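You operate a simulated robot arm through the tools that you are given. There is no shell and no other tool. Be economical: measure what you need, move in short steps, check, and stop when the job is done.

You run a simulated robot arm. Do the job below in one go: nothing can be reset, and whatever is moved stays where it is left.

TASK
Check that the loft gauge shows 30 mm on the rubber pad.
Fine: park the loft arm, put the pad back in the pad drawer and shut it.

Only the result counts: the job must be done as asked and must still hold three seconds after the hand-in. Knocking over, shifting, dropping, spilling or breaking anything else fails it.

THE ROBOT
A 5-joint arm with a two-finger parallel gripper on a trunk, on a base that drives. Base frame: it is fixed to the floor where the robot stands at the start and does not move with it; the origin is under the middle of the robot, x ahead of it, y to its left, z up; the surface under the hand at the start is at about z = 872. Readings come in mm, degrees, newtons and seconds.
It reaches about 1134 mm from its shoulder. Its first joint turns from -149.0 to 149.0 degrees. Places, roughly: anvil of the loft gauge [800, -1000, 900]; gap dial of the frame [700, -900, 900]; green foam block [1000, -750, 1000]; grey foam block [1000, -1000, 1000]; inside of the pad drawer [800, 0, 700]; loft arm [1000, -1000, 1000]; loft display [900, -900, 900]; pad drawer [800, 0, 700]; pink foam strip [1000, -1250, 750]. Payload 1.57 kg.
The TCP is the grasp point between the finger pads, 30 mm short of the fingertips. In the tool frame z runs along the fingers and y along their closing line. Largest opening 110 mm; finger width 24, thickness 12; the body of the gripper, 48 by 112 mm, starts 78 mm behind the TCP.
Orientation is told as [roll, pitch, yaw] about the base's x, y, z axes, in that order, counted from this pose: with the fingers straight down and closing along the base's y, the tool's x points along the base's -x, its y along +y and its z along -z.

THE INTERFACE
- The arm moves only by the tool drive_tool. Its arguments are lists of equal length, an entry for each row: "delta_pos": the shift along the tool's x, y, z in units of 50 mm (1.0 is 50 mm), a list of three; "delta_rot": the turn, a rotation vector about the tool's x, y, z in units of 8 degrees (1.0 is 8 degrees), a list of three; "jaw": the gripper command, from -1 (shut) to 1 (fully open), values between in proportion. In form: {"delta_pos": [[tx, ty, tz], ...], "delta_rot": [[wx, wy, wz], ...], "jaw": [jaw, ...]}. A call has 1 to 12 rows; each row shifts and turns the commanded pose from where the row before left it, along the tool's axes as they then stand. A call with a number of a shift or a turn outside -1 to 1 is refused whole. Rows are played at 5 a second. More than 50 mm and 8.6 degrees between two rows, or a gripper value outside its range, and nothing of the call is played. Where a pose cannot be reached the arm comes as near as it can. A force on the tool above 60 N (or 10 N above the force at the start of the call, whichever is more), or a blocked arm, ends the call early, and 0.2 s more pass. Each finger travels about 153 mm/s and halts on what it meets, pressing with about 21 N; the grip force reading is that of the motor and also rises with nothing between the fingers. The clock runs only during rows and for 0.2 s after the last one: add rows that do not move to give the fingers time. The reply holds the time, the measured pose of the TCP, the force on the tool along the base axes, the opening and the grip force, in the units named above and with some noise, with the torque about the TCP (base axes, N m) and any sound that the robot's microphone picked up, and new pictures: "pictures" is both (left out), scene, wrist or none.
- Cameras (640 x 400 px; columns grow to the right, rows downward): "scene" is now at [11.7, 138.3, 1914.4]; the picture's right is [-0.58, -0.81, 0.00], its down [-0.65, 0.46, -0.60] and it looks along [0.49, -0.35, -0.80] (base axes); focal length 286 px, centre (320, 200). "wrist" rides on the gripper at [70, 16, -141] in the tool frame; the picture's right is [-0.23, 0.97, 0.00], its down [-0.86, -0.20, -0.48] and it looks along [-0.47, -0.11, 0.88] (tool axes); focal length 222 px, centre (320, 200). There is no depth. A picture from a camera that has moved, and an enlarged one, comes with that camera's place and axes in the base frame and with its lens.
- slide_trunk(by): slides the trunk up (or, below 0, down) by that many mm; the arm and the scene camera ride with it, the base frame stays. It gives what a move gives, with no picture.
- base_move(legs): drives the robot by 1 to 6 legs, each [ahead, turn to the left] in mm and degrees, along the robot's own axes; the way and the turn of a leg run together, so that a leg with both is an arc; at most 1500 mm and 180 degrees a leg. The arm and the cameras ride along, it lands a little off, and it stops where it bumps. It gives what a move gives, and a new picture of the scene camera.
- turn_head(pan, tilt): turns the head with the scene camera to pan (to the left, within 155 degrees either way) and tilt (down, from -29 to 69), counted from straight ahead of the robot. It gives what a move gives, and a new picture of the scene camera.
- enlarge(camera, box): a new picture of the part [left, top, right, bottom] of that camera's present view, enlarged. No time passes.
- close_job(): hands the job in; it is judged then, once.

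Go step by step. Nothing tells you exact positions but the pictures and the camera data: compare them with the known pose of the tool, close in by small moves and look again before you grip or let go. The budget is 120 turns and 260 pictures, counting those below and the enlarged ones. Unless the task says otherwise, let go and move clear before handing in, and close with one line.

The tools are called after ">>>" as name(argument=value, ...) on one line, values as JSON. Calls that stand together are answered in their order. drive_tool: Moves the arm, as the interface text tells. Its arguments: {"type":"object","properties":{"delta_pos":{"type":"array","items":{"type":"array","items":{"type":"number"}}},"delta_rot":{"type":"array","items":{"type":"array","items":{"type":"number"}}},"jaw":{"type":"array","items":{"type":"number"}},"pictures":{"type":"string","enum":["both","scene","wrist","none"]}},"required":["delta_pos","delta_rot","jaw"]} The other tools are called the same way: slide_trunk (by) slides the trunk up or down; base_move (legs) drives the base; turn_head (pan, tilt) turns the head that bears the scene camera; enlarge (camera, box) takes an enlarged picture of a part of a camera's view; close_job () hands the job in.

At the start:

```text
time: 0.0
ee_pos: [724.6, -370.6, 1207.1]
tcp_rot: [0.1, 0.0, -0.5]
force: [-0.1, -0.2, 0.2]
torque: [-0.01, 0.0, 0.04]
finger_gap: 110.0
grasp_force: 0.0
trunk travel left (down, up): [-940.0, 30.0]
robot x, y, heading: [-1.0, 8.0, 0.1]
head pan, tilt: [-35.7, 52.8]
```

scene: 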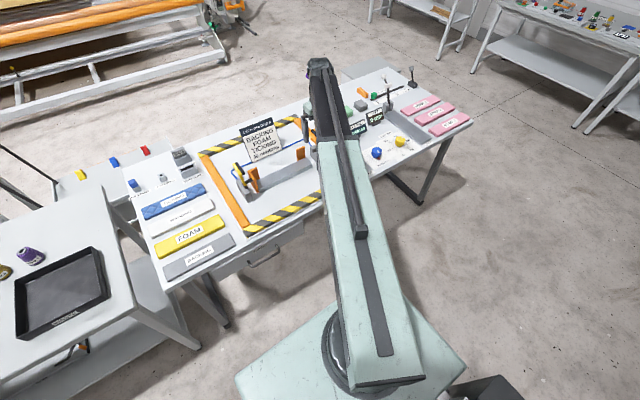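
wrist: 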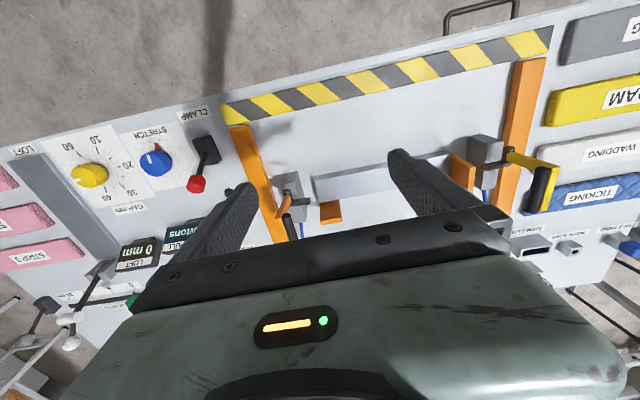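

I see a workbench with a frame, the loft gauge at its right part, and a drawer under the bench's near-left edge. I'll look closer first.

>>> enlarge(camera="scene", box=[330, 60, 480, 170])

>>> enlarge(camera="wrist", box=[0, 100, 260, 330])

>>> enlarge(camera="scene", box=[120, 110, 340, 290])

```text
3.64 times, centred on (405, 115) of scene
camera zoom: at [11.7, 138.3, 1914.4], right [-0.58, -0.81, 0.0], down [-0.65, 0.46, -0.6], along [0.49, -0.35, -0.8], focal length 1038 px, centre (11, 509)
```

zoom: 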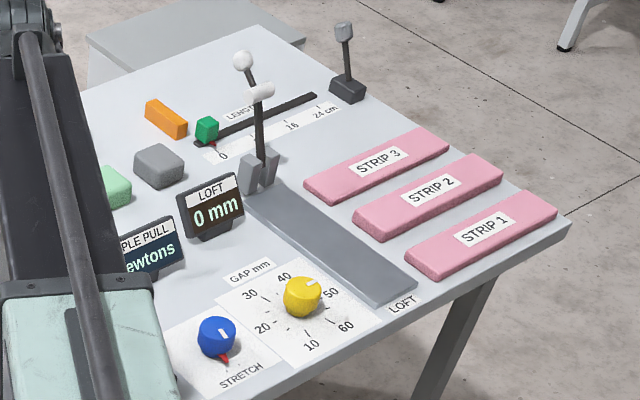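

```text
1.74 times, centred on (130, 215) of wrist
camera zoom: at [653.7, -352.7, 1348.0], right [0.24, 0.97, 0.0], down [0.85, -0.21, 0.48], along [0.46, -0.11, -0.88], focal length 386 px, centre (650, 174)
```

zoom: 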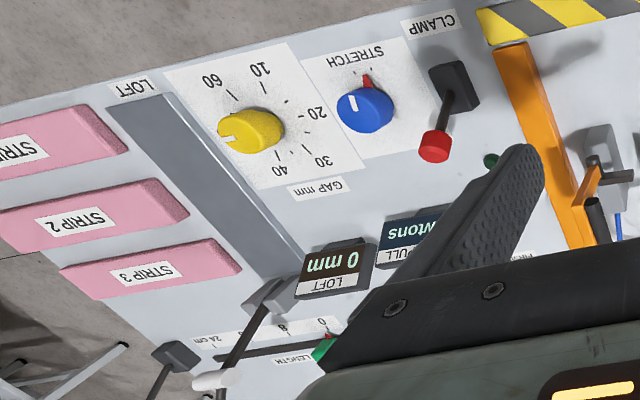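

```text
2.22 times, centred on (230, 200) of scene
camera zoom: at [11.7, 138.3, 1914.4], right [-0.58, -0.81, 0.0], down [-0.65, 0.46, -0.6], along [0.49, -0.35, -0.8], focal length 635 px, centre (520, 200)
```

zoom: 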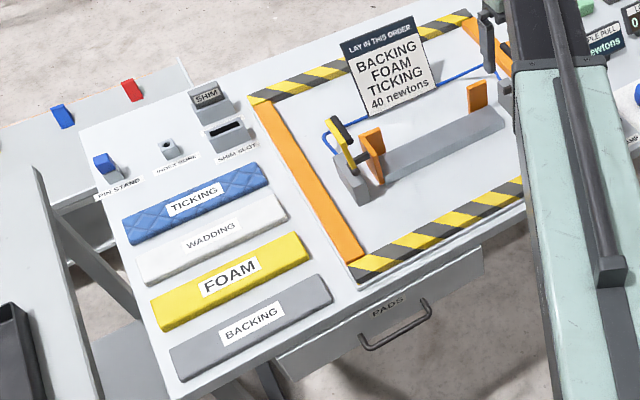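

The bench top is at about z 872, the loft arm is parked up at its far end (display 0 mm), and the pad must be in the PADS drawer with a handle at about (610, 7, 769). I back up to get room and look at the drawer.

>>> base_move(legs=[[-400, 0]])

>>> turn_head(pan=0, tilt=45)

```text
time: 2.5
ee_pos: [320.6, -368.7, 1207.0]
tcp_rot: [0.0, 0.0, -0.3]
force: [0.1, 0.6, -0.2]
torque: [0.0, -0.02, -0.03]
finger_gap: 110.2
grasp_force: 0.0
trunk travel left (down, up): [-940.0, 30.0]
robot x, y, heading: [-406.4, 8.9, 0.2]
head pan, tilt: [-35.7, 52.8]
camera scene: at [-394.5, 137.9, 1914.4], right [-0.58, -0.82, 0.0], down [-0.65, 0.46, -0.6], along [0.49, -0.35, -0.8], focal length 286 px, centre (320, 200)
```

scene: 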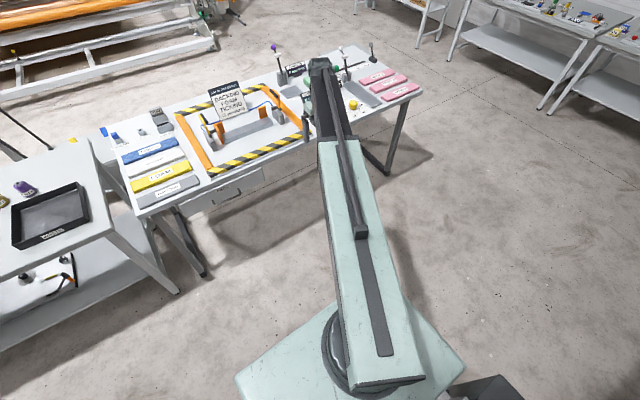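

```text
time: 3.5
ee_pos: [320.7, -368.4, 1206.8]
tcp_rot: [0.0, 0.1, -0.2]
force: [-0.3, -0.1, 0.5]
torque: [-0.01, 0.0, 0.0]
finger_gap: 110.0
grasp_force: 0.1
trunk travel left (down, up): [-940.0, 30.0]
robot x, y, heading: [-403.5, 10.0, 0.5]
head pan, tilt: [0.0, 45.0]
camera scene: at [-373.0, 181.4, 1925.1], right [0.01, -1.0, 0.0], down [-0.71, 0.0, -0.71], along [0.71, 0.0, -0.71], focal length 286 px, centre (320, 200)
```

scene: 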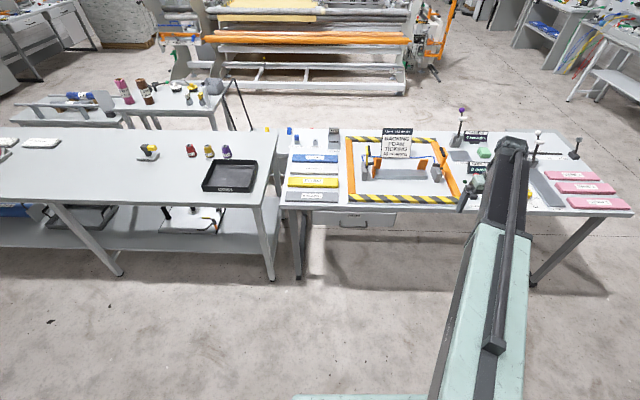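

>>> enlarge(camera="scene", box=[290, 180, 450, 280])

>>> enlarge(camera="scene", box=[440, 100, 640, 225])

```text
4.00 times, centred on (370, 230) of scene
camera zoom: at [-373.0, 181.4, 1925.1], right [0.01, -1.0, 0.0], down [-0.71, 0.0, -0.71], along [0.71, 0.0, -0.71], focal length 1142 px, centre (120, 80)
```

zoom: 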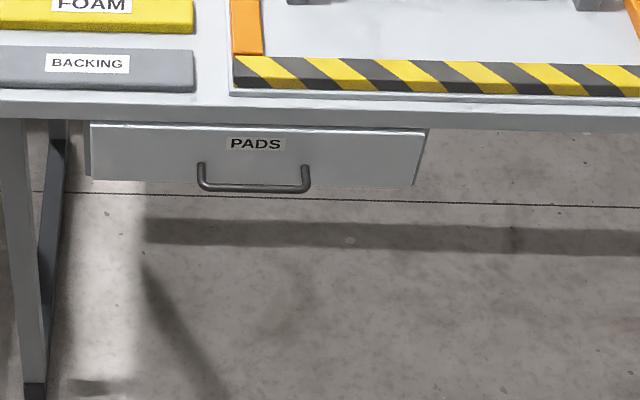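

```text
3.20 times, centred on (540, 162) of scene
camera zoom: at [-373.0, 181.4, 1925.1], right [0.01, -1.0, 0.0], down [-0.71, 0.0, -0.71], along [0.71, 0.0, -0.71], focal length 914 px, centre (-384, 320)
```

zoom: 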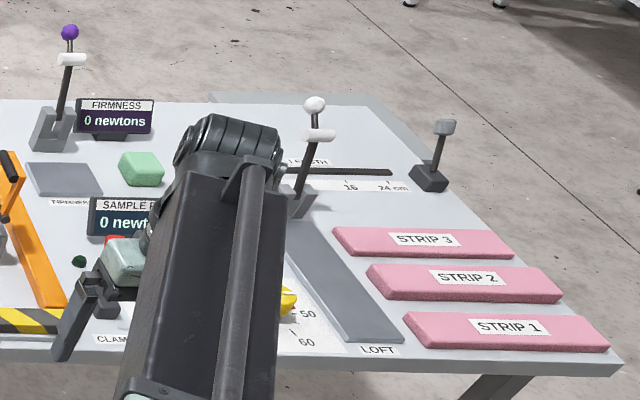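

The drawer bar is at about x 609, y −65..83, z 736, about 40 mm off the drawer face. I lower the trunk and swing the gripper in front of it.

>>> slide_trunk(by=-300)

>>> drive_tool(delta_pos=[[0, 0.945, 0], [0, 0.945, 0], [0, 0.945, 0], [0, 0.945, 0], [0, 0.945, 0], [0, 0.945, 0], [0, 0.945, 0], [0, 0.945, 0], [0, 0, 0]], delta_rot=[[0, 0, 0], [0, 0, 0], [0, 0, 0], [0, 0, 0], [0, 0, 0], [0, 0, 0], [0, 0, 0], [0, 0, 0], [0, 0, 0]], jaw=[1, 1, 1, 1, 1, 1, 1, 1, 1], pictures="none")

>>> drive_tool(delta_pos=[[0, 0, 0], [0, 0, 0], [0, 0, 0], [0, 0, 0], [0, 0, 0], [0, 0, 0], [0, 0, 0], [0, 0, 0], [0, 0, 0], [0, 0, 0], [0, 0, 0], [0, 0, 0]], delta_rot=[[0, -0.9375, 0], [0, -0.9375, 0], [0, -0.9375, 0], [0, -0.9375, 0], [0, -0.9375, 0], [0, -0.9375, 0], [0, -0.9375, 0], [0, -0.9375, 0], [0, -0.9375, 0], [0, -0.9375, 0], [0, -0.9375, 0], [0, -0.9375, 0]], jaw=[1, 1, 1, 1, 1, 1, 1, 1, 1, 1, 1, 1], pictures="both")

```text
time: 6.5
ee_pos: [321.2, -368.0, 907.2]
tcp_rot: [0.0, 0.1, -0.2]
force: [0.3, 0.3, -0.5]
torque: [0.02, -0.03, -0.02]
finger_gap: 109.9
grasp_force: 0.0
trunk travel left (down, up): [-640.0, 330.0]
robot x, y, heading: [-405.3, 9.7, 0.4]
head pan, tilt: [0.0, 45.0]
```

```text
time: 8.5
ee_pos: [322.4, 10.2, 907.8]
tcp_rot: [0.0, 0.1, -0.3]
force: [1.0, -0.6, -0.1]
torque: [-0.03, -0.05, -0.02]
finger_gap: 110.2
grasp_force: 0.0
trunk travel left (down, up): [-640.0, 330.0]
robot x, y, heading: [-404.1, 8.8, 0.3]
head pan, tilt: [0.0, 45.0]
```

```text
time: 11.1
ee_pos: [407.2, 8.3, 1133.0]
tcp_rot: [0.0, -87.1, -0.9]
force: [0.2, -0.4, -0.5]
torque: [-0.02, -0.01, 0.0]
finger_gap: 110.1
grasp_force: 0.1
out of reach, approached as far as the arm can: row 2, 3, 4, 5, 6, 7, 8, 9, 10, 11, 12
trunk travel left (down, up): [-640.0, 330.0]
robot x, y, heading: [-404.6, 7.9, 0.6]
head pan, tilt: [0.0, 45.0]
camera scene: at [-373.0, 181.5, 1625.1], right [0.01, -1.0, 0.0], down [-0.71, -0.01, -0.71], along [0.71, 0.01, -0.71], focal length 286 px, centre (320, 200)
camera wrist: at [262.3, 26.0, 1070.2], right [0.03, 0.97, 0.23], down [-0.44, -0.19, 0.88], along [0.9, -0.12, 0.42], focal length 222 px, centre (320, 200)
```

scene: 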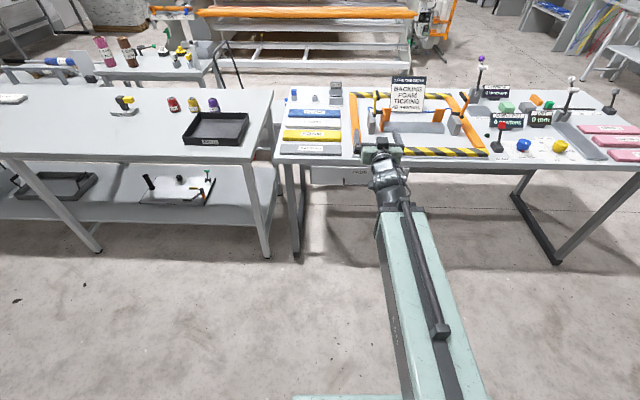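
wrist: 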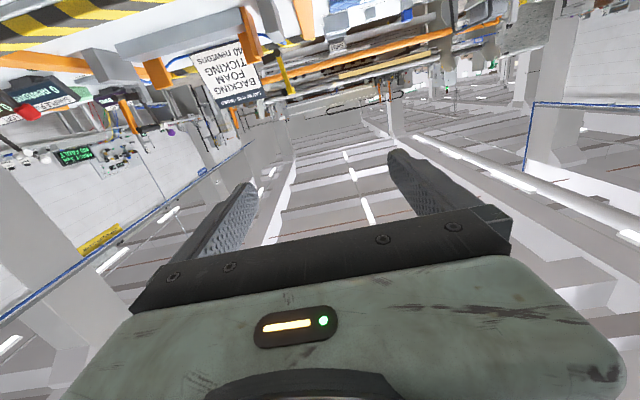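

The tool is now nearly horizontal at z 1133; lowering the trunk brings it to handle height, then I spin the fingers to close vertically.

>>> slide_trunk(by=-390)

>>> drive_tool(delta_pos=[[0, 0, 0], [0, 0, 0], [0, 0, 0], [0, 0, 0], [0, 0, 0], [0, 0, 0], [0, 0, 0], [0, 0, 0], [0, 0, 0], [0, 0, 0], [0, 0, 0], [0, 0, 0]], delta_rot=[[0, 0, 0.9375], [0, 0, 0.9375], [0, 0, 0.9375], [0, 0, 0.9375], [0, 0, 0.9375], [0, 0, 0.9375], [0, 0, 0.9375], [0, 0, 0.9375], [0, 0, 0.9375], [0, 0, 0.9375], [0, 0, 0.9375], [0, 0, 0.9375]], jaw=[1, 1, 1, 1, 1, 1, 1, 1, 1, 1, 1, 1], pictures="both")

```text
time: 14.9
ee_pos: [407.5, 9.0, 742.7]
tcp_rot: [-0.4, -87.0, -0.6]
force: [-0.8, 0.1, 0.2]
torque: [0.0, 0.01, 0.0]
finger_gap: 109.8
grasp_force: 0.1
trunk travel left (down, up): [-250.0, 720.0]
robot x, y, heading: [-403.9, 8.1, 0.3]
head pan, tilt: [0.0, 45.0]
```

```text
time: 17.5
ee_pos: [408.6, 7.4, 742.0]
tcp_rot: [86.9, 0.0, -91.0]
force: [-0.3, -0.8, 0.0]
torque: [0.02, 0.0, -0.01]
finger_gap: 110.1
grasp_force: 0.1
trunk travel left (down, up): [-250.0, 720.0]
robot x, y, heading: [-404.4, 9.3, 0.2]
head pan, tilt: [0.0, 45.0]
camera scene: at [-373.0, 181.5, 1235.1], right [0.01, -1.0, 0.0], down [-0.71, -0.01, -0.71], along [0.71, 0.01, -0.71], focal length 286 px, centre (320, 200)
camera wrist: at [268.2, 79.4, 765.9], right [0.05, -0.23, 0.97], down [-0.5, -0.85, -0.18], along [0.86, -0.48, -0.16], focal length 222 px, centre (320, 200)
```

scene: 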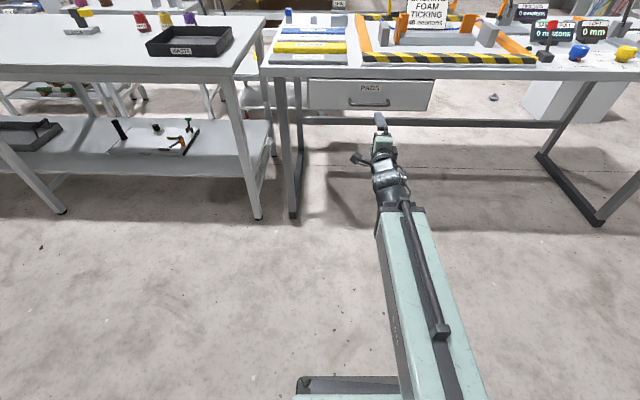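
wrist: 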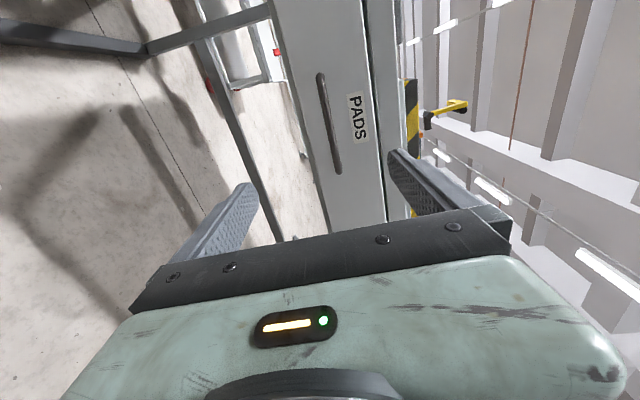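

The bar is at about z 747. I advance 150 mm with a slight rise and look again.

>>> drive_tool(delta_pos=[[0, 0.1, 1], [0, 0.1, 1], [0, 0.06, 1], [0, 0, 0]], delta_rot=[[0, 0, 0], [0, 0, 0], [0, 0, 0], [0, 0, 0]], jaw=[1, 1, 1, 1], pictures="both")

```text
refused: row 1 steps farther than a row can; nothing moved
```

>>> drive_tool(delta_pos=[[0, 0.1, 0.9], [0, 0.1, 0.9], [0, 0.06, 0.9], [0, 0, 0.3], [0, 0, 0]], delta_rot=[[0, 0, 0], [0, 0, 0], [0, 0, 0], [0, 0, 0], [0, 0, 0]], jaw=[1, 1, 1, 1, 1], pictures="both")

```text
time: 18.7
ee_pos: [557.5, 5.8, 742.9]
tcp_rot: [87.1, 0.1, -90.8]
force: [-0.6, -0.9, 0.5]
torque: [0.02, 0.01, 0.01]
finger_gap: 109.8
grasp_force: 0.1
out of reach, approached as far as the arm can: row 2
trunk travel left (down, up): [-250.0, 720.0]
robot x, y, heading: [-405.5, 9.9, 0.6]
head pan, tilt: [0.0, 45.0]
camera scene: at [-373.0, 181.5, 1235.1], right [0.01, -1.0, 0.0], down [-0.71, -0.01, -0.71], along [0.71, 0.01, -0.71], focal length 286 px, centre (320, 200)
camera wrist: at [417.7, 76.6, 766.0], right [0.05, -0.23, 0.97], down [-0.5, -0.85, -0.17], along [0.86, -0.48, -0.15], focal length 222 px, centre (320, 200)
```

scene: 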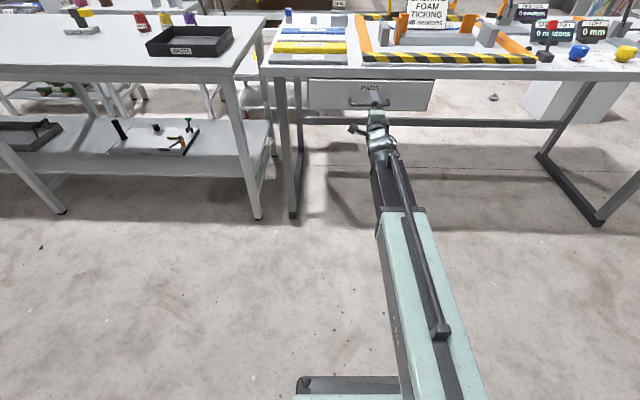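
wrist: 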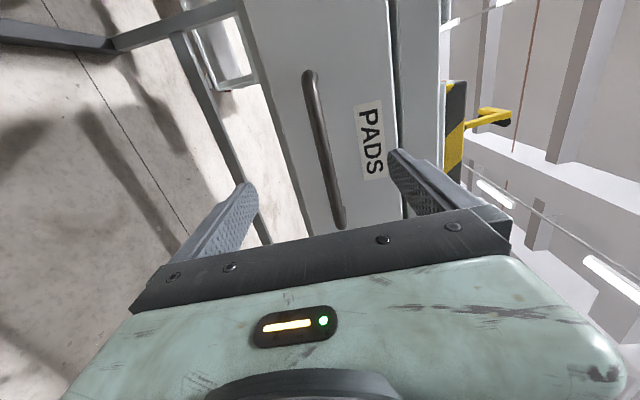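

The bar is at about x 604, z 748. I advance so that it lies between the pads and close.

>>> drive_tool(delta_pos=[[0, 0.1, 0.45], [0, 0.05, 0.45], [0, 0, 0], [0, 0, 0], [0, 0, 0], [0, 0, 0], [0, 0, 0]], delta_rot=[[0, 0, 0], [0, 0, 0], [0, 0, 0], [0, 0, 0], [0, 0, 0], [0, 0, 0], [0, 0, 0]], jaw=[1, 1, 1, -1, -1, -1, -1], pictures="both")

```text
time: 20.3
ee_pos: [600.3, 4.6, 747.7]
tcp_rot: [87.6, 0.0, -90.9]
force: [1.2, -2.4, 33.5]
torque: [0.07, -0.02, -0.27]
finger_gap: 11.8
grasp_force: 29.4
out of reach, approached as far as the arm can: row 1
trunk travel left (down, up): [-250.0, 720.0]
robot x, y, heading: [-404.9, 8.7, 0.4]
head pan, tilt: [0.0, 45.0]
camera scene: at [-376.6, 181.3, 1235.5], right [0.01, -1.0, 0.0], down [-0.7, 0.0, -0.71], along [0.71, 0.01, -0.7], focal length 286 px, centre (320, 200)
camera wrist: at [460.4, 76.5, 769.6], right [0.04, -0.23, 0.97], down [-0.5, -0.85, -0.18], along [0.87, -0.48, -0.14], focal length 222 px, centre (320, 200)
```

scene: 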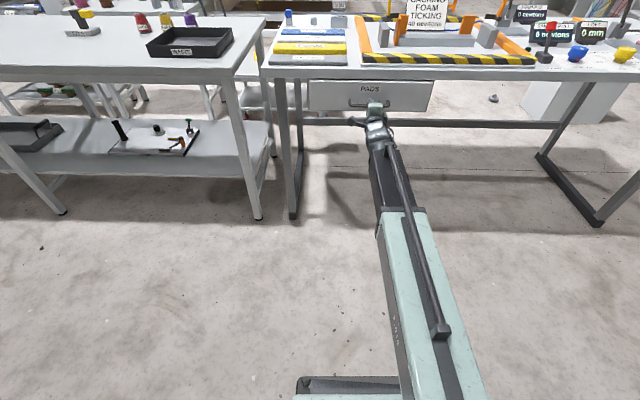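
wrist: 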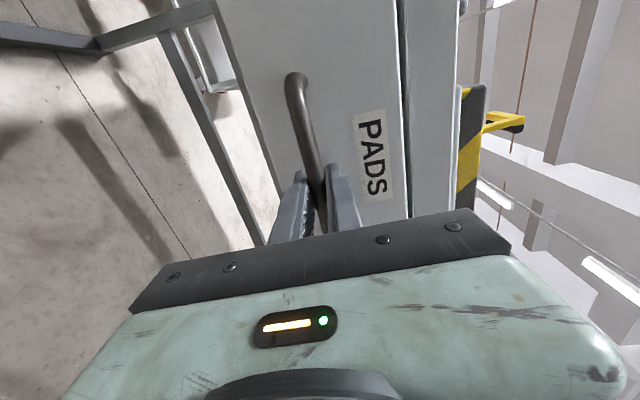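

Gripped (gap 11.8 mm). I relieve the upward load slightly and pull the drawer straight out by arm.

>>> drive_tool(delta_pos=[[0, 0.04, 0], [0, -0.02, -0.5], [0, -0.02, -0.5], [0, -0.02, -0.5], [0, -0.02, -0.5], [0, 0, 0]], delta_rot=[[0, 0, 0], [0, 0, 0], [0, 0, 0], [0, 0, 0], [0, 0, 0], [0, 0, 0]], jaw=[-1, -1, -1, -1, -1, -1], pictures="scene")

```text
time: 21.7
ee_pos: [501.5, 8.4, 747.2]
tcp_rot: [87.7, -0.1, -90.7]
force: [-1.3, 8.0, 35.6]
torque: [0.08, -0.03, 0.12]
finger_gap: 11.6
grasp_force: 29.3
out of reach, approached as far as the arm can: row 1
trunk travel left (down, up): [-250.0, 720.0]
robot x, y, heading: [-411.2, 6.9, 0.6]
head pan, tilt: [0.0, 45.0]
camera scene: at [-376.7, 182.0, 1235.2], right [0.01, -1.0, 0.0], down [-0.7, -0.01, -0.71], along [0.71, 0.0, -0.7], focal length 286 px, centre (320, 200)
```

scene: 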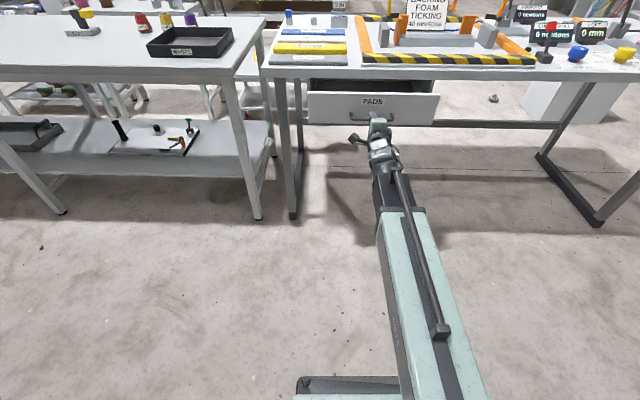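

The drawer slides out easily. I pull on.

>>> drive_tool(delta_pos=[[0, -0.02, -0.5], [0, -0.02, -0.5], [0, -0.02, -0.5], [0, -0.02, -0.5], [0, -0.02, -0.5], [0, -0.02, -0.5], [0, 0, 0]], delta_rot=[[0, 0, 0], [0, 0, 0], [0, 0, 0], [0, 0, 0], [0, 0, 0], [0, 0, 0], [0, 0, 0]], jaw=[-1, -1, -1, -1, -1, -1, -1], pictures="scene")

```text
time: 23.3
ee_pos: [403.8, 8.9, 747.5]
tcp_rot: [87.8, -0.1, -90.7]
force: [-0.3, 23.6, 41.9]
torque: [0.05, -0.03, 0.0]
finger_gap: 11.8
grasp_force: 28.8
out of reach, approached as far as the arm can: row 4, 5, 6
trunk travel left (down, up): [-250.0, 720.0]
robot x, y, heading: [-402.8, 9.0, 0.1]
head pan, tilt: [0.0, 45.0]
camera scene: at [-377.0, 183.1, 1235.1], right [0.01, -1.0, 0.0], down [-0.7, -0.01, -0.71], along [0.71, 0.0, -0.7], focal length 286 px, centre (320, 200)
```

scene: 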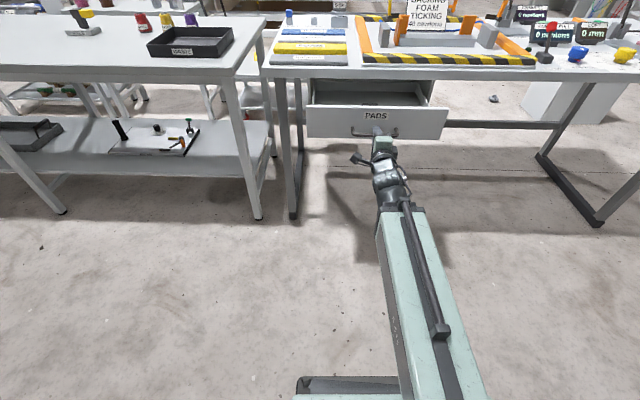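

>>> enlarge(camera="scene", box=[300, 70, 460, 170])

```text
4.00 times, centred on (380, 120) of scene
camera zoom: at [-377.0, 183.1, 1235.1], right [0.01, -1.0, 0.0], down [-0.7, -0.01, -0.71], along [0.71, 0.0, -0.7], focal length 1142 px, centre (80, 520)
```

zoom: 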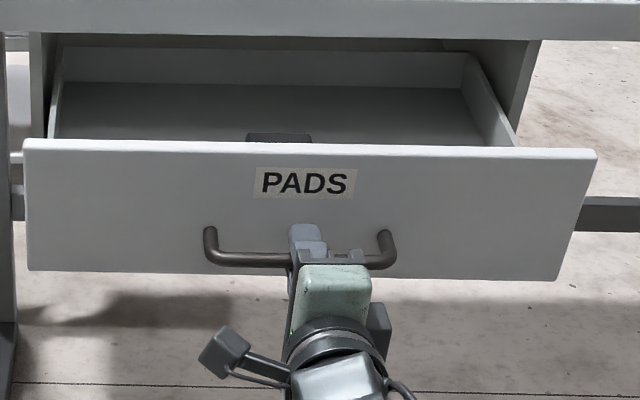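

The pad sits in the drawer, close to the bench edge. I ease the side load and back the base a bit to open the drawer further.

>>> drive_tool(delta_pos=[[0.08, 0.0, 0], [0, 0, 0]], delta_rot=[[0, 0, 0], [0, 0, 0]], jaw=[-1, -1], pictures="none")

>>> base_move(legs=[[-60, 0]])

```text
time: 23.9
ee_pos: [405.6, 10.4, 747.3]
tcp_rot: [87.6, 0.0, -90.9]
force: [1.0, -16.4, 51.4]
torque: [0.04, -0.04, -0.45]
finger_gap: 12.0
grasp_force: 28.7
trunk travel left (down, up): [-250.0, 720.0]
robot x, y, heading: [-407.2, 10.1, 0.7]
head pan, tilt: [0.0, 45.0]
```

```text
time: 24.9
ee_pos: [343.5, 11.7, 748.0]
tcp_rot: [87.6, 0.0, -90.8]
force: [1.9, -7.0, 49.9]
torque: [0.04, 0.0, -0.02]
finger_gap: 11.6
grasp_force: 29.1
trunk travel left (down, up): [-250.0, 720.0]
robot x, y, heading: [-468.2, 9.8, -0.0]
head pan, tilt: [0.0, 45.0]
camera scene: at [-439.4, 180.5, 1235.4], right [0.01, -1.0, 0.0], down [-0.7, 0.0, -0.71], along [0.71, 0.01, -0.7], focal length 286 px, centre (320, 200)
```

scene: 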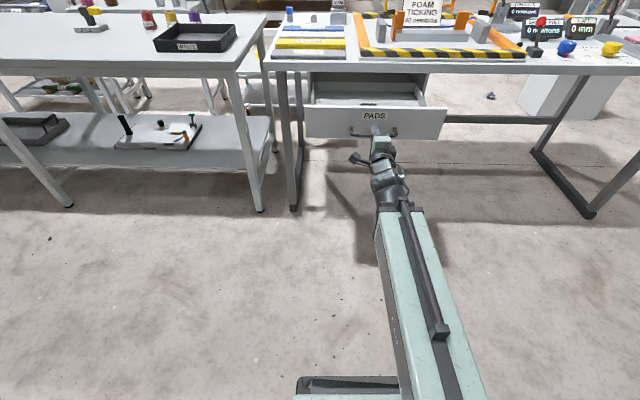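

The drawer is open about 258 mm, enough. I let go, back off and raise the trunk to look in.

>>> drive_tool(delta_pos=[[0, 0, 0], [0, 0, 0], [0, 0, 0], [0, 0, -0.3], [0, 0, -0.3], [0, 0, -0.3], [0, 0, -0.3], [0, 0, -0.3], [0, 0, 0]], delta_rot=[[0, 0, 0], [0, 0, 0], [0, 0, 0], [0, 0, 0], [0, 0, 0], [0, 0, 0], [0, 0, 0], [0, 0, 0], [0, 0, 0]], jaw=[-0.3, 0, 0, 0, 0, 0, 0, 0, 0], pictures="none")

>>> base_move(legs=[[-80, 0]])

>>> slide_trunk(by=450)

>>> turn_head(pan=-8, tilt=45)

```text
time: 26.9
ee_pos: [345.5, 12.3, 744.6]
tcp_rot: [87.5, 0.0, -90.7]
force: [-0.5, 1.2, -0.5]
torque: [-0.03, 0.0, 0.01]
finger_gap: 55.2
grasp_force: 0.0
out of reach, approached as far as the arm can: row 4, 5, 6, 7, 8
trunk travel left (down, up): [-250.0, 720.0]
robot x, y, heading: [-465.0, 5.5, 0.4]
head pan, tilt: [0.0, 45.0]
```

```text
time: 27.9
ee_pos: [265.2, 11.0, 744.8]
tcp_rot: [87.5, 0.1, -90.7]
force: [-0.4, -0.3, -0.2]
torque: [0.01, 0.04, -0.02]
finger_gap: 54.9
grasp_force: 0.0
trunk travel left (down, up): [-250.0, 720.0]
robot x, y, heading: [-544.1, 7.0, 0.4]
head pan, tilt: [0.0, 45.0]
camera scene: at [-514.9, 180.5, 1235.1], right [0.01, -1.0, 0.0], down [-0.71, 0.0, -0.71], along [0.71, 0.0, -0.71], focal length 286 px, centre (320, 200)
```

scene: 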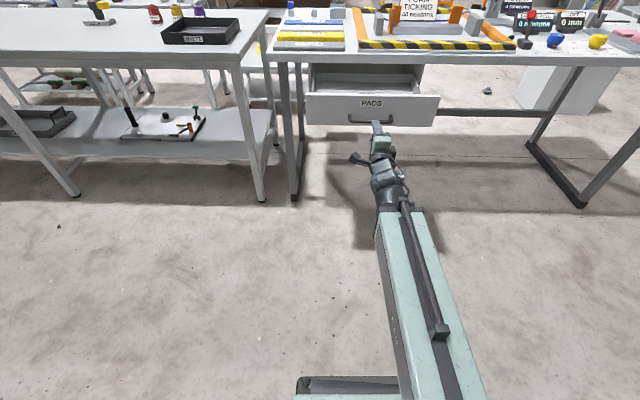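

```text
refused: 450 is not a number from -400 to 400
```

```text
time: 28.6
ee_pos: [265.0, 11.2, 745.5]
tcp_rot: [87.4, -0.1, -90.7]
force: [0.1, 0.1, 0.5]
torque: [-0.02, 0.03, 0.01]
finger_gap: 54.7
grasp_force: 0.1
trunk travel left (down, up): [-250.0, 720.0]
robot x, y, heading: [-544.1, 8.2, 0.6]
head pan, tilt: [-8.0, 45.0]
camera scene: at [-515.5, 169.2, 1235.1], right [-0.13, -0.99, 0.0], down [-0.7, 0.09, -0.71], along [0.7, -0.09, -0.71], focal length 286 px, centre (320, 200)
```

scene: 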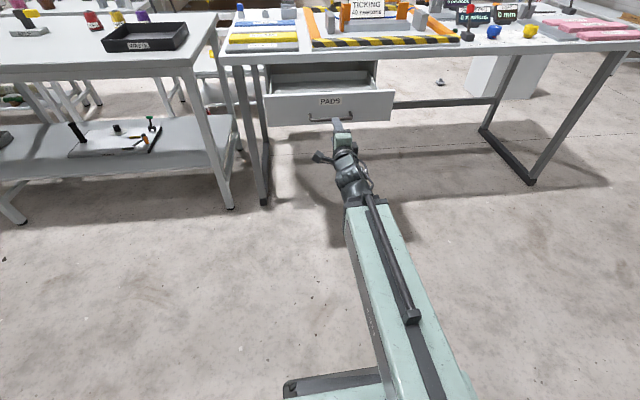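

>>> slide_trunk(by=400)

>>> drive_tool(delta_pos=[[0, 0, 0], [0, 0, 0], [0, 0, 0], [0, 0, 0], [0, 0, 0], [0, 0, 0], [0, 0, 0], [0, 0, 0], [0, 0, 0], [0, 0, 0], [0, 0, 0], [0, 0, 0]], delta_rot=[[0.95, 0, 0], [0.95, 0, 0], [0.95, 0, 0], [0.95, 0, 0], [0.95, 0, 0], [0.95, 0, 0], [0.95, 0, 0], [0.95, 0, 0], [0.95, 0, 0], [0.95, 0, 0], [0.95, 0, 0], [0.5, 0, 0]], jaw=[0, 0, 0, 0, 0, 0, 0, 0, 0, 0, 0, 0], pictures="both")

```text
time: 32.4
ee_pos: [266.5, 11.8, 1144.6]
tcp_rot: [87.5, 0.0, -90.8]
force: [0.2, 0.0, 0.7]
torque: [0.0, -0.01, 0.05]
finger_gap: 55.0
grasp_force: 0.1
trunk travel left (down, up): [-650.0, 320.0]
robot x, y, heading: [-547.9, 7.1, 0.4]
head pan, tilt: [-8.0, 45.0]
```

```text
time: 35.0
ee_pos: [266.7, 12.1, 917.0]
tcp_rot: [-0.4, 0.1, -90.7]
force: [0.2, -0.1, -0.5]
torque: [-0.02, 0.0, 0.0]
finger_gap: 55.0
grasp_force: 0.1
out of reach, approached as far as the arm can: row 1, 2, 3, 4, 5, 6, 7, 8, 9, 10, 11
trunk travel left (down, up): [-650.0, 320.0]
robot x, y, heading: [-547.5, 5.9, 0.3]
head pan, tilt: [-8.0, 45.0]
camera scene: at [-515.3, 169.2, 1635.1], right [-0.13, -0.99, 0.0], down [-0.7, 0.09, -0.71], along [0.7, -0.09, -0.71], focal length 286 px, centre (320, 200)
camera wrist: at [282.7, 80.8, 1057.8], right [0.97, -0.24, 0.0], down [-0.21, -0.85, 0.48], along [-0.12, -0.46, -0.88], focal length 222 px, centre (320, 200)
```

scene: 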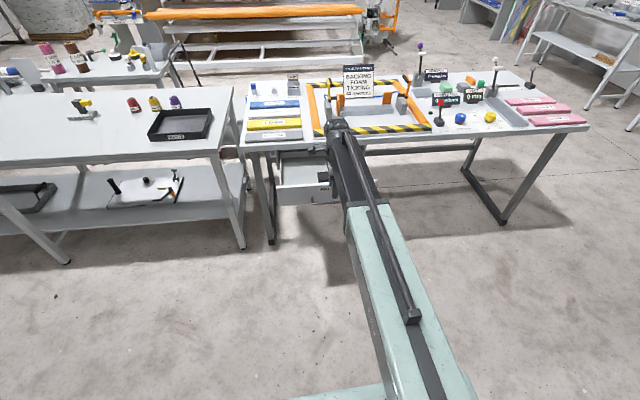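
wrist: 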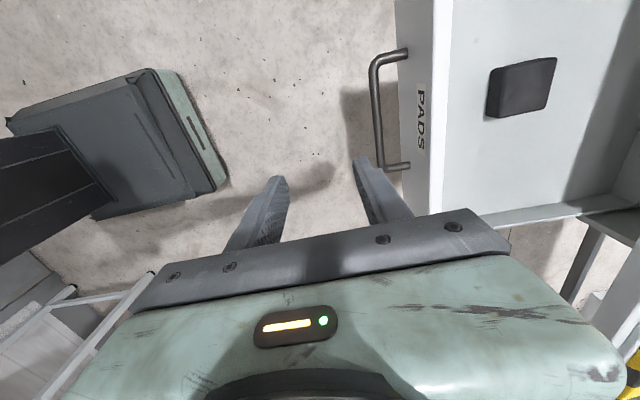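

The black pad is visible at about (538, 9) in the drawer. I move over it.

>>> drive_tool(delta_pos=[[0, 0.9, 0], [0, 0.9, 0], [0, 0.9, 0], [0, 0.9, 0], [0, 0.9, 0], [0, 0.9, 0], [0, 0, 0]], delta_rot=[[0, 0, 0], [0, 0, 0], [0, 0, 0], [0, 0, 0], [0, 0, 0], [0, 0, 0], [0, 0, 0]], jaw=[1, 1, 1, 1, 1, 1, 1], pictures="both")

```text
time: 36.6
ee_pos: [400.7, 10.4, 916.7]
tcp_rot: [0.0, 0.0, -90.7]
force: [-0.4, 0.7, -0.4]
torque: [0.05, -0.01, -0.02]
finger_gap: 110.2
grasp_force: 0.0
out of reach, approached as far as the arm can: row 4, 5, 6
trunk travel left (down, up): [-650.0, 320.0]
robot x, y, heading: [-547.9, 7.5, 0.3]
head pan, tilt: [-8.0, 45.0]
camera scene: at [-515.3, 169.2, 1635.1], right [-0.13, -0.99, 0.0], down [-0.7, 0.09, -0.71], along [0.7, -0.09, -0.71], focal length 286 px, centre (320, 200)
camera wrist: at [416.4, 80.3, 1057.9], right [0.97, -0.24, 0.0], down [-0.21, -0.85, 0.48], along [-0.11, -0.46, -0.88], focal length 222 px, centre (320, 200)
```

scene: 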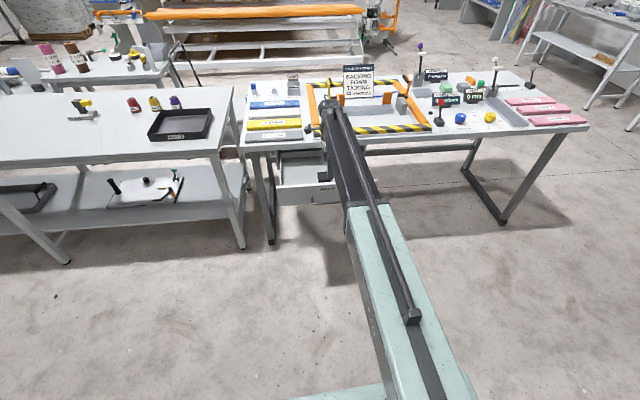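
wrist: 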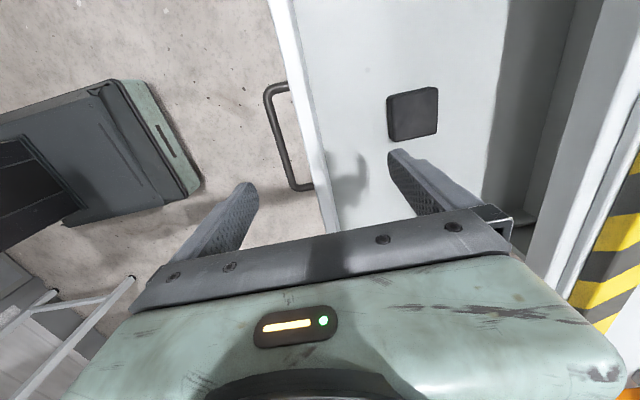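

>>> base_move(legs=[[135, 0]])

>>> drive_tool(delta_pos=[[0, 0, 0.8], [0, 0, 0.8], [0, 0, 0]], delta_rot=[[0, 0, 0], [0, 0, 0], [0, 0, 0]], jaw=[1, 1, 1], pictures="wrist")

```text
time: 37.9
ee_pos: [535.0, 12.3, 917.0]
tcp_rot: [0.0, 0.0, -90.7]
force: [0.0, 0.1, -0.5]
torque: [0.01, 0.01, -0.03]
finger_gap: 110.1
grasp_force: 0.0
trunk travel left (down, up): [-650.0, 320.0]
robot x, y, heading: [-409.2, 5.5, 0.5]
head pan, tilt: [-8.0, 45.0]
camera scene: at [-379.7, 170.1, 1635.1], right [-0.13, -0.99, 0.0], down [-0.7, 0.09, -0.71], along [0.7, -0.09, -0.71], focal length 286 px, centre (320, 200)
```

scene: 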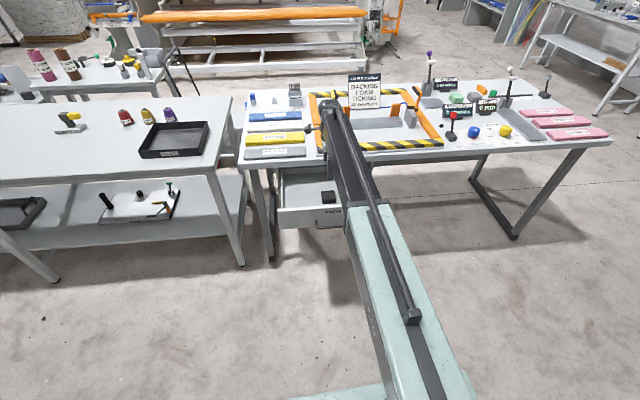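

```text
time: 38.7
ee_pos: [536.1, 12.5, 916.8]
tcp_rot: [0.0, 0.0, -90.7]
force: [-0.3, 0.3, -0.5]
torque: [0.0, 0.02, 0.02]
finger_gap: 110.1
grasp_force: 0.1
out of reach, approached as far as the arm can: row 1, 2
trunk travel left (down, up): [-650.0, 320.0]
robot x, y, heading: [-414.2, 6.4, 0.5]
head pan, tilt: [-8.0, 45.0]
camera wrist: at [552.2, 81.1, 1057.9], right [0.97, -0.24, 0.0], down [-0.21, -0.85, 0.48], along [-0.11, -0.46, -0.88], focal length 222 px, centre (320, 200)
```

wrist: 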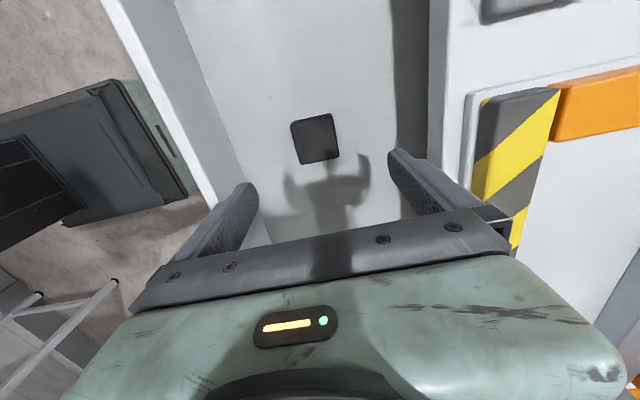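

The pad is at about (529, 11), square to the axes. The arm itself can't go lower here, so I lower by trunk.

>>> drive_tool(delta_pos=[[-0.03, -0.14, 0], [0, 0, 0]], delta_rot=[[0, 0, 0], [0, 0, 0]], jaw=[1, 1], pictures="none")

>>> slide_trunk(by=-120)

>>> drive_tool(delta_pos=[[0, 0, 0]], delta_rot=[[0, 0, 0]], jaw=[1], pictures="both")

```text
time: 39.3
ee_pos: [527.5, 9.7, 916.7]
tcp_rot: [0.0, 0.0, -90.7]
force: [0.3, -0.4, 0.5]
torque: [0.02, 0.0, -0.02]
finger_gap: 109.9
grasp_force: 0.0
trunk travel left (down, up): [-650.0, 320.0]
robot x, y, heading: [-411.6, 8.2, 0.4]
head pan, tilt: [-8.0, 45.0]
```

```text
time: 40.8
ee_pos: [528.6, 10.6, 796.9]
tcp_rot: [0.0, 0.0, -90.8]
force: [0.2, -0.1, -0.5]
torque: [0.0, -0.01, 0.0]
finger_gap: 110.2
grasp_force: 0.0
trunk travel left (down, up): [-530.0, 440.0]
robot x, y, heading: [-409.0, 11.1, 0.3]
head pan, tilt: [-8.0, 45.0]
```

```text
time: 41.2
ee_pos: [528.8, 11.2, 797.3]
tcp_rot: [0.0, 0.0, -90.7]
force: [0.5, 0.8, 0.3]
torque: [0.0, -0.03, 0.03]
finger_gap: 110.1
grasp_force: 0.1
trunk travel left (down, up): [-530.0, 440.0]
robot x, y, heading: [-410.9, 8.9, 0.3]
head pan, tilt: [-8.0, 45.0]
camera scene: at [-379.6, 170.1, 1515.1], right [-0.13, -0.99, 0.0], down [-0.7, 0.09, -0.71], along [0.7, -0.09, -0.71], focal length 286 px, centre (320, 200)
camera wrist: at [545.2, 79.6, 938.0], right [0.97, -0.24, 0.0], down [-0.21, -0.85, 0.48], along [-0.11, -0.46, -0.88], focal length 222 px, centre (320, 200)
```

scene: 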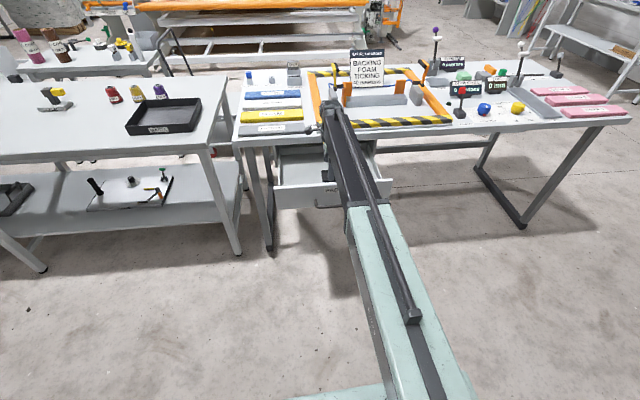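
wrist: 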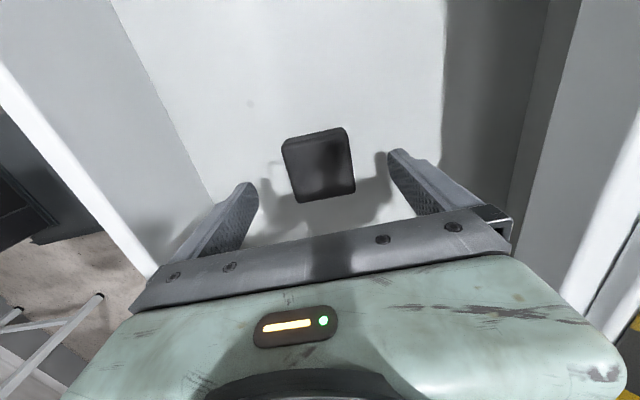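

>>> slide_trunk(by=-45)

>>> drive_tool(delta_pos=[[0, 0, 0]], delta_rot=[[0, 0, 0]], jaw=[1], pictures="wrist")

>>> enlarge(camera="wrist", box=[200, 100, 460, 262])

```text
time: 42.1
ee_pos: [528.3, 10.9, 751.2]
tcp_rot: [0.0, 0.0, -90.7]
force: [0.6, 0.2, -0.3]
torque: [0.01, 0.01, 0.0]
finger_gap: 110.3
grasp_force: 0.1
trunk travel left (down, up): [-485.0, 485.0]
robot x, y, heading: [-409.6, 9.5, 0.4]
head pan, tilt: [-8.0, 45.0]
```

```text
time: 42.5
ee_pos: [530.0, 11.5, 752.1]
tcp_rot: [0.0, 0.0, -90.7]
force: [-0.5, 0.3, 0.4]
torque: [-0.02, -0.01, 0.01]
finger_gap: 110.2
grasp_force: 0.1
trunk travel left (down, up): [-485.0, 485.0]
robot x, y, heading: [-408.0, 11.1, 0.3]
head pan, tilt: [-8.0, 45.0]
camera wrist: at [545.2, 79.6, 893.0], right [0.97, -0.24, 0.0], down [-0.21, -0.85, 0.48], along [-0.11, -0.46, -0.88], focal length 222 px, centre (320, 200)
```

wrist: 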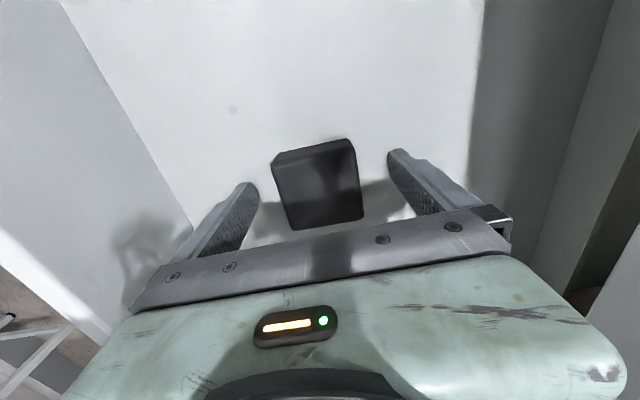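

```text
2.46 times, centred on (330, 181) of wrist
camera zoom: at [545.2, 79.6, 893.0], right [0.97, -0.24, 0.0], down [-0.21, -0.85, 0.48], along [-0.11, -0.46, -0.88], focal length 547 px, centre (295, 247)
```

zoom: 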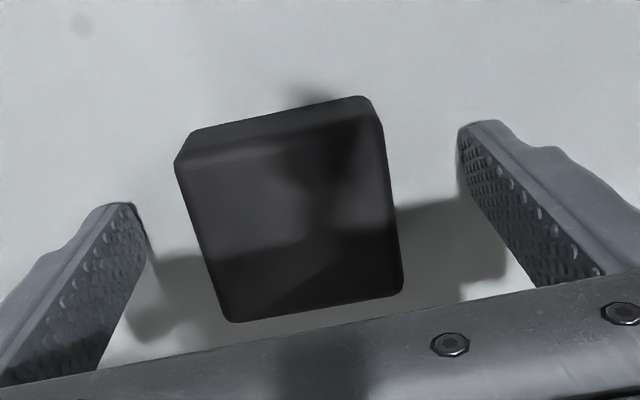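

>>> slide_trunk(by=-8)

>>> drive_tool(delta_pos=[[0, 0, 0], [0, 0, 0], [0, 0, 0], [0, 0, 0]], delta_rot=[[0, 0, 0], [0, 0, 0], [0, 0, 0], [0, 0, 0]], jaw=[0.3, -1, -1, -1], pictures="wrist")

```text
time: 43.0
ee_pos: [524.3, 10.2, 750.4]
tcp_rot: [-0.1, 0.0, -90.6]
force: [0.1, 0.6, 52.9]
torque: [0.03, 0.12, 0.03]
finger_gap: 108.5
grasp_force: 0.1
trunk travel left (down, up): [-479.0, 491.0]
robot x, y, heading: [-412.7, 10.1, 0.5]
head pan, tilt: [-8.0, 45.0]
stopped: the force on the tool passed its limit at 66 N (the readings are from after the stop); the commanded pose is now the measured one
```

```text
time: 44.0
ee_pos: [524.3, 10.0, 750.3]
tcp_rot: [0.0, 0.0, -90.7]
force: [1.1, -1.2, 61.9]
torque: [-0.02, 1.26, -0.17]
finger_gap: 59.4
grasp_force: 20.9
trunk travel left (down, up): [-479.0, 491.0]
robot x, y, heading: [-410.3, 11.0, 0.2]
head pan, tilt: [-8.0, 45.0]
camera wrist: at [540.5, 79.4, 891.9], right [0.97, -0.24, 0.0], down [-0.21, -0.85, 0.48], along [-0.11, -0.46, -0.88], focal length 222 px, centre (320, 200)
```

wrist: 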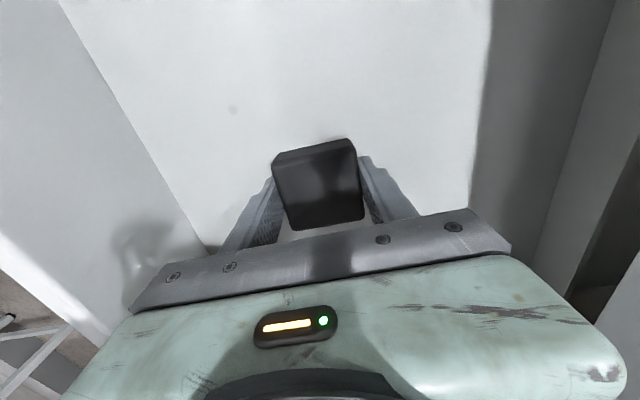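

The fingertips rest on the drawer floor (z ≈ 720) and hold the pad at 59.4 mm. I lift by trunk.

>>> slide_trunk(by=60)

>>> slide_trunk(by=320)

>>> drive_tool(delta_pos=[[0, 0, 0]], delta_rot=[[0, 0, 0]], jaw=[-1], pictures="both")

>>> enlarge(camera="scene", box=[420, 60, 640, 200])

```text
time: 45.0
ee_pos: [528.4, 10.4, 805.4]
tcp_rot: [-0.4, 0.0, -90.8]
force: [-0.6, 0.7, -1.7]
torque: [0.01, 0.01, -0.04]
finger_gap: 59.4
grasp_force: 21.4
trunk travel left (down, up): [-539.0, 431.0]
robot x, y, heading: [-409.7, 7.8, 0.3]
head pan, tilt: [-8.0, 45.0]
```

```text
time: 48.2
ee_pos: [528.1, 11.4, 1124.5]
tcp_rot: [-0.4, 0.1, -90.7]
force: [0.1, -0.2, -1.1]
torque: [-0.01, -0.03, 0.0]
finger_gap: 59.5
grasp_force: 21.2
trunk travel left (down, up): [-859.0, 111.0]
robot x, y, heading: [-410.9, 8.6, 0.3]
head pan, tilt: [-8.0, 45.0]
```

```text
time: 48.6
ee_pos: [527.3, 10.1, 1125.6]
tcp_rot: [-0.3, 0.0, -90.7]
force: [-0.6, 0.1, -2.1]
torque: [0.03, 0.0, -0.01]
finger_gap: 59.5
grasp_force: 21.1
trunk travel left (down, up): [-859.0, 111.0]
robot x, y, heading: [-412.2, 8.7, 0.3]
head pan, tilt: [-8.0, 45.0]
camera scene: at [-379.3, 170.1, 1843.6], right [-0.13, -0.99, 0.0], down [-0.7, 0.09, -0.71], along [0.7, -0.09, -0.71], focal length 286 px, centre (320, 200)
camera wrist: at [545.0, 79.6, 1266.3], right [0.97, -0.24, 0.0], down [-0.21, -0.85, 0.48], along [-0.12, -0.46, -0.88], focal length 222 px, centre (320, 200)
```

scene: 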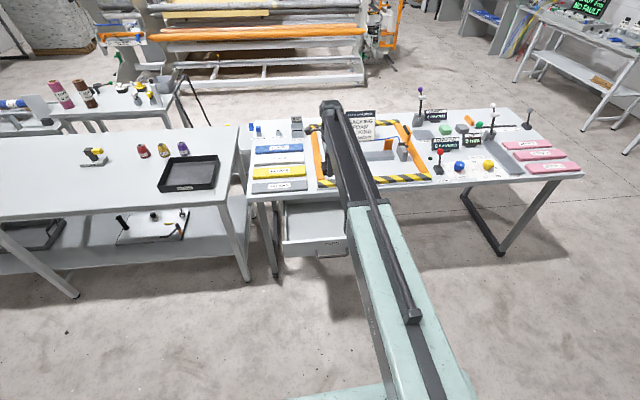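
wrist: 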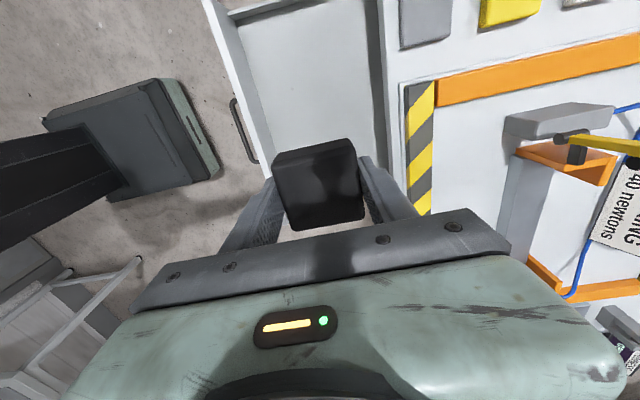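

```text
2.86 times, centred on (530, 130) of scene
camera zoom: at [-379.3, 170.1, 1843.6], right [-0.13, -0.99, 0.0], down [-0.7, 0.09, -0.71], along [0.7, -0.09, -0.71], focal length 816 px, centre (-280, 400)
```

zoom: 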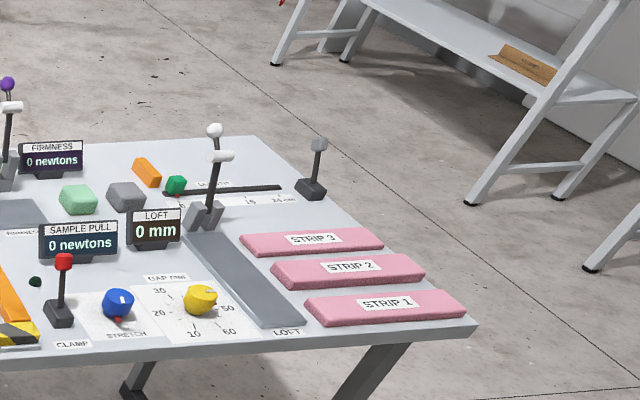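

The pad is held. I raise a little more and drive to the gauge end of the bench, at about (0, −1010).

>>> slide_trunk(by=100)

>>> base_move(legs=[[0, -68.3], [1095, 0], [0, 68.0]])

```text
time: 49.9
ee_pos: [528.7, 10.8, 1225.4]
tcp_rot: [-0.3, 0.0, -90.7]
force: [0.0, 0.1, -0.5]
torque: [0.01, 0.03, 0.0]
finger_gap: 59.4
grasp_force: 20.7
trunk travel left (down, up): [-959.0, 11.0]
robot x, y, heading: [-409.6, 9.4, 0.2]
head pan, tilt: [-8.0, 45.0]
```

```text
time: 61.4
ee_pos: [938.5, -982.3, 1223.9]
tcp_rot: [-0.4, 0.0, -90.2]
force: [0.3, 0.0, -1.8]
torque: [0.05, 0.04, -0.03]
finger_gap: 59.2
grasp_force: 21.3
trunk travel left (down, up): [-959.0, 11.0]
robot x, y, heading: [0.2, -1029.6, 0.0]
head pan, tilt: [-8.0, 45.0]
camera scene: at [33.7, -868.5, 1943.7], right [-0.14, -0.99, 0.0], down [-0.7, 0.1, -0.71], along [0.7, -0.1, -0.71], focal length 286 px, centre (320, 200)
```

scene: 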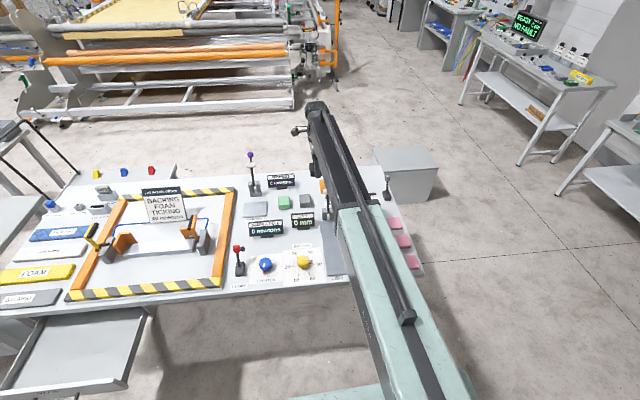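

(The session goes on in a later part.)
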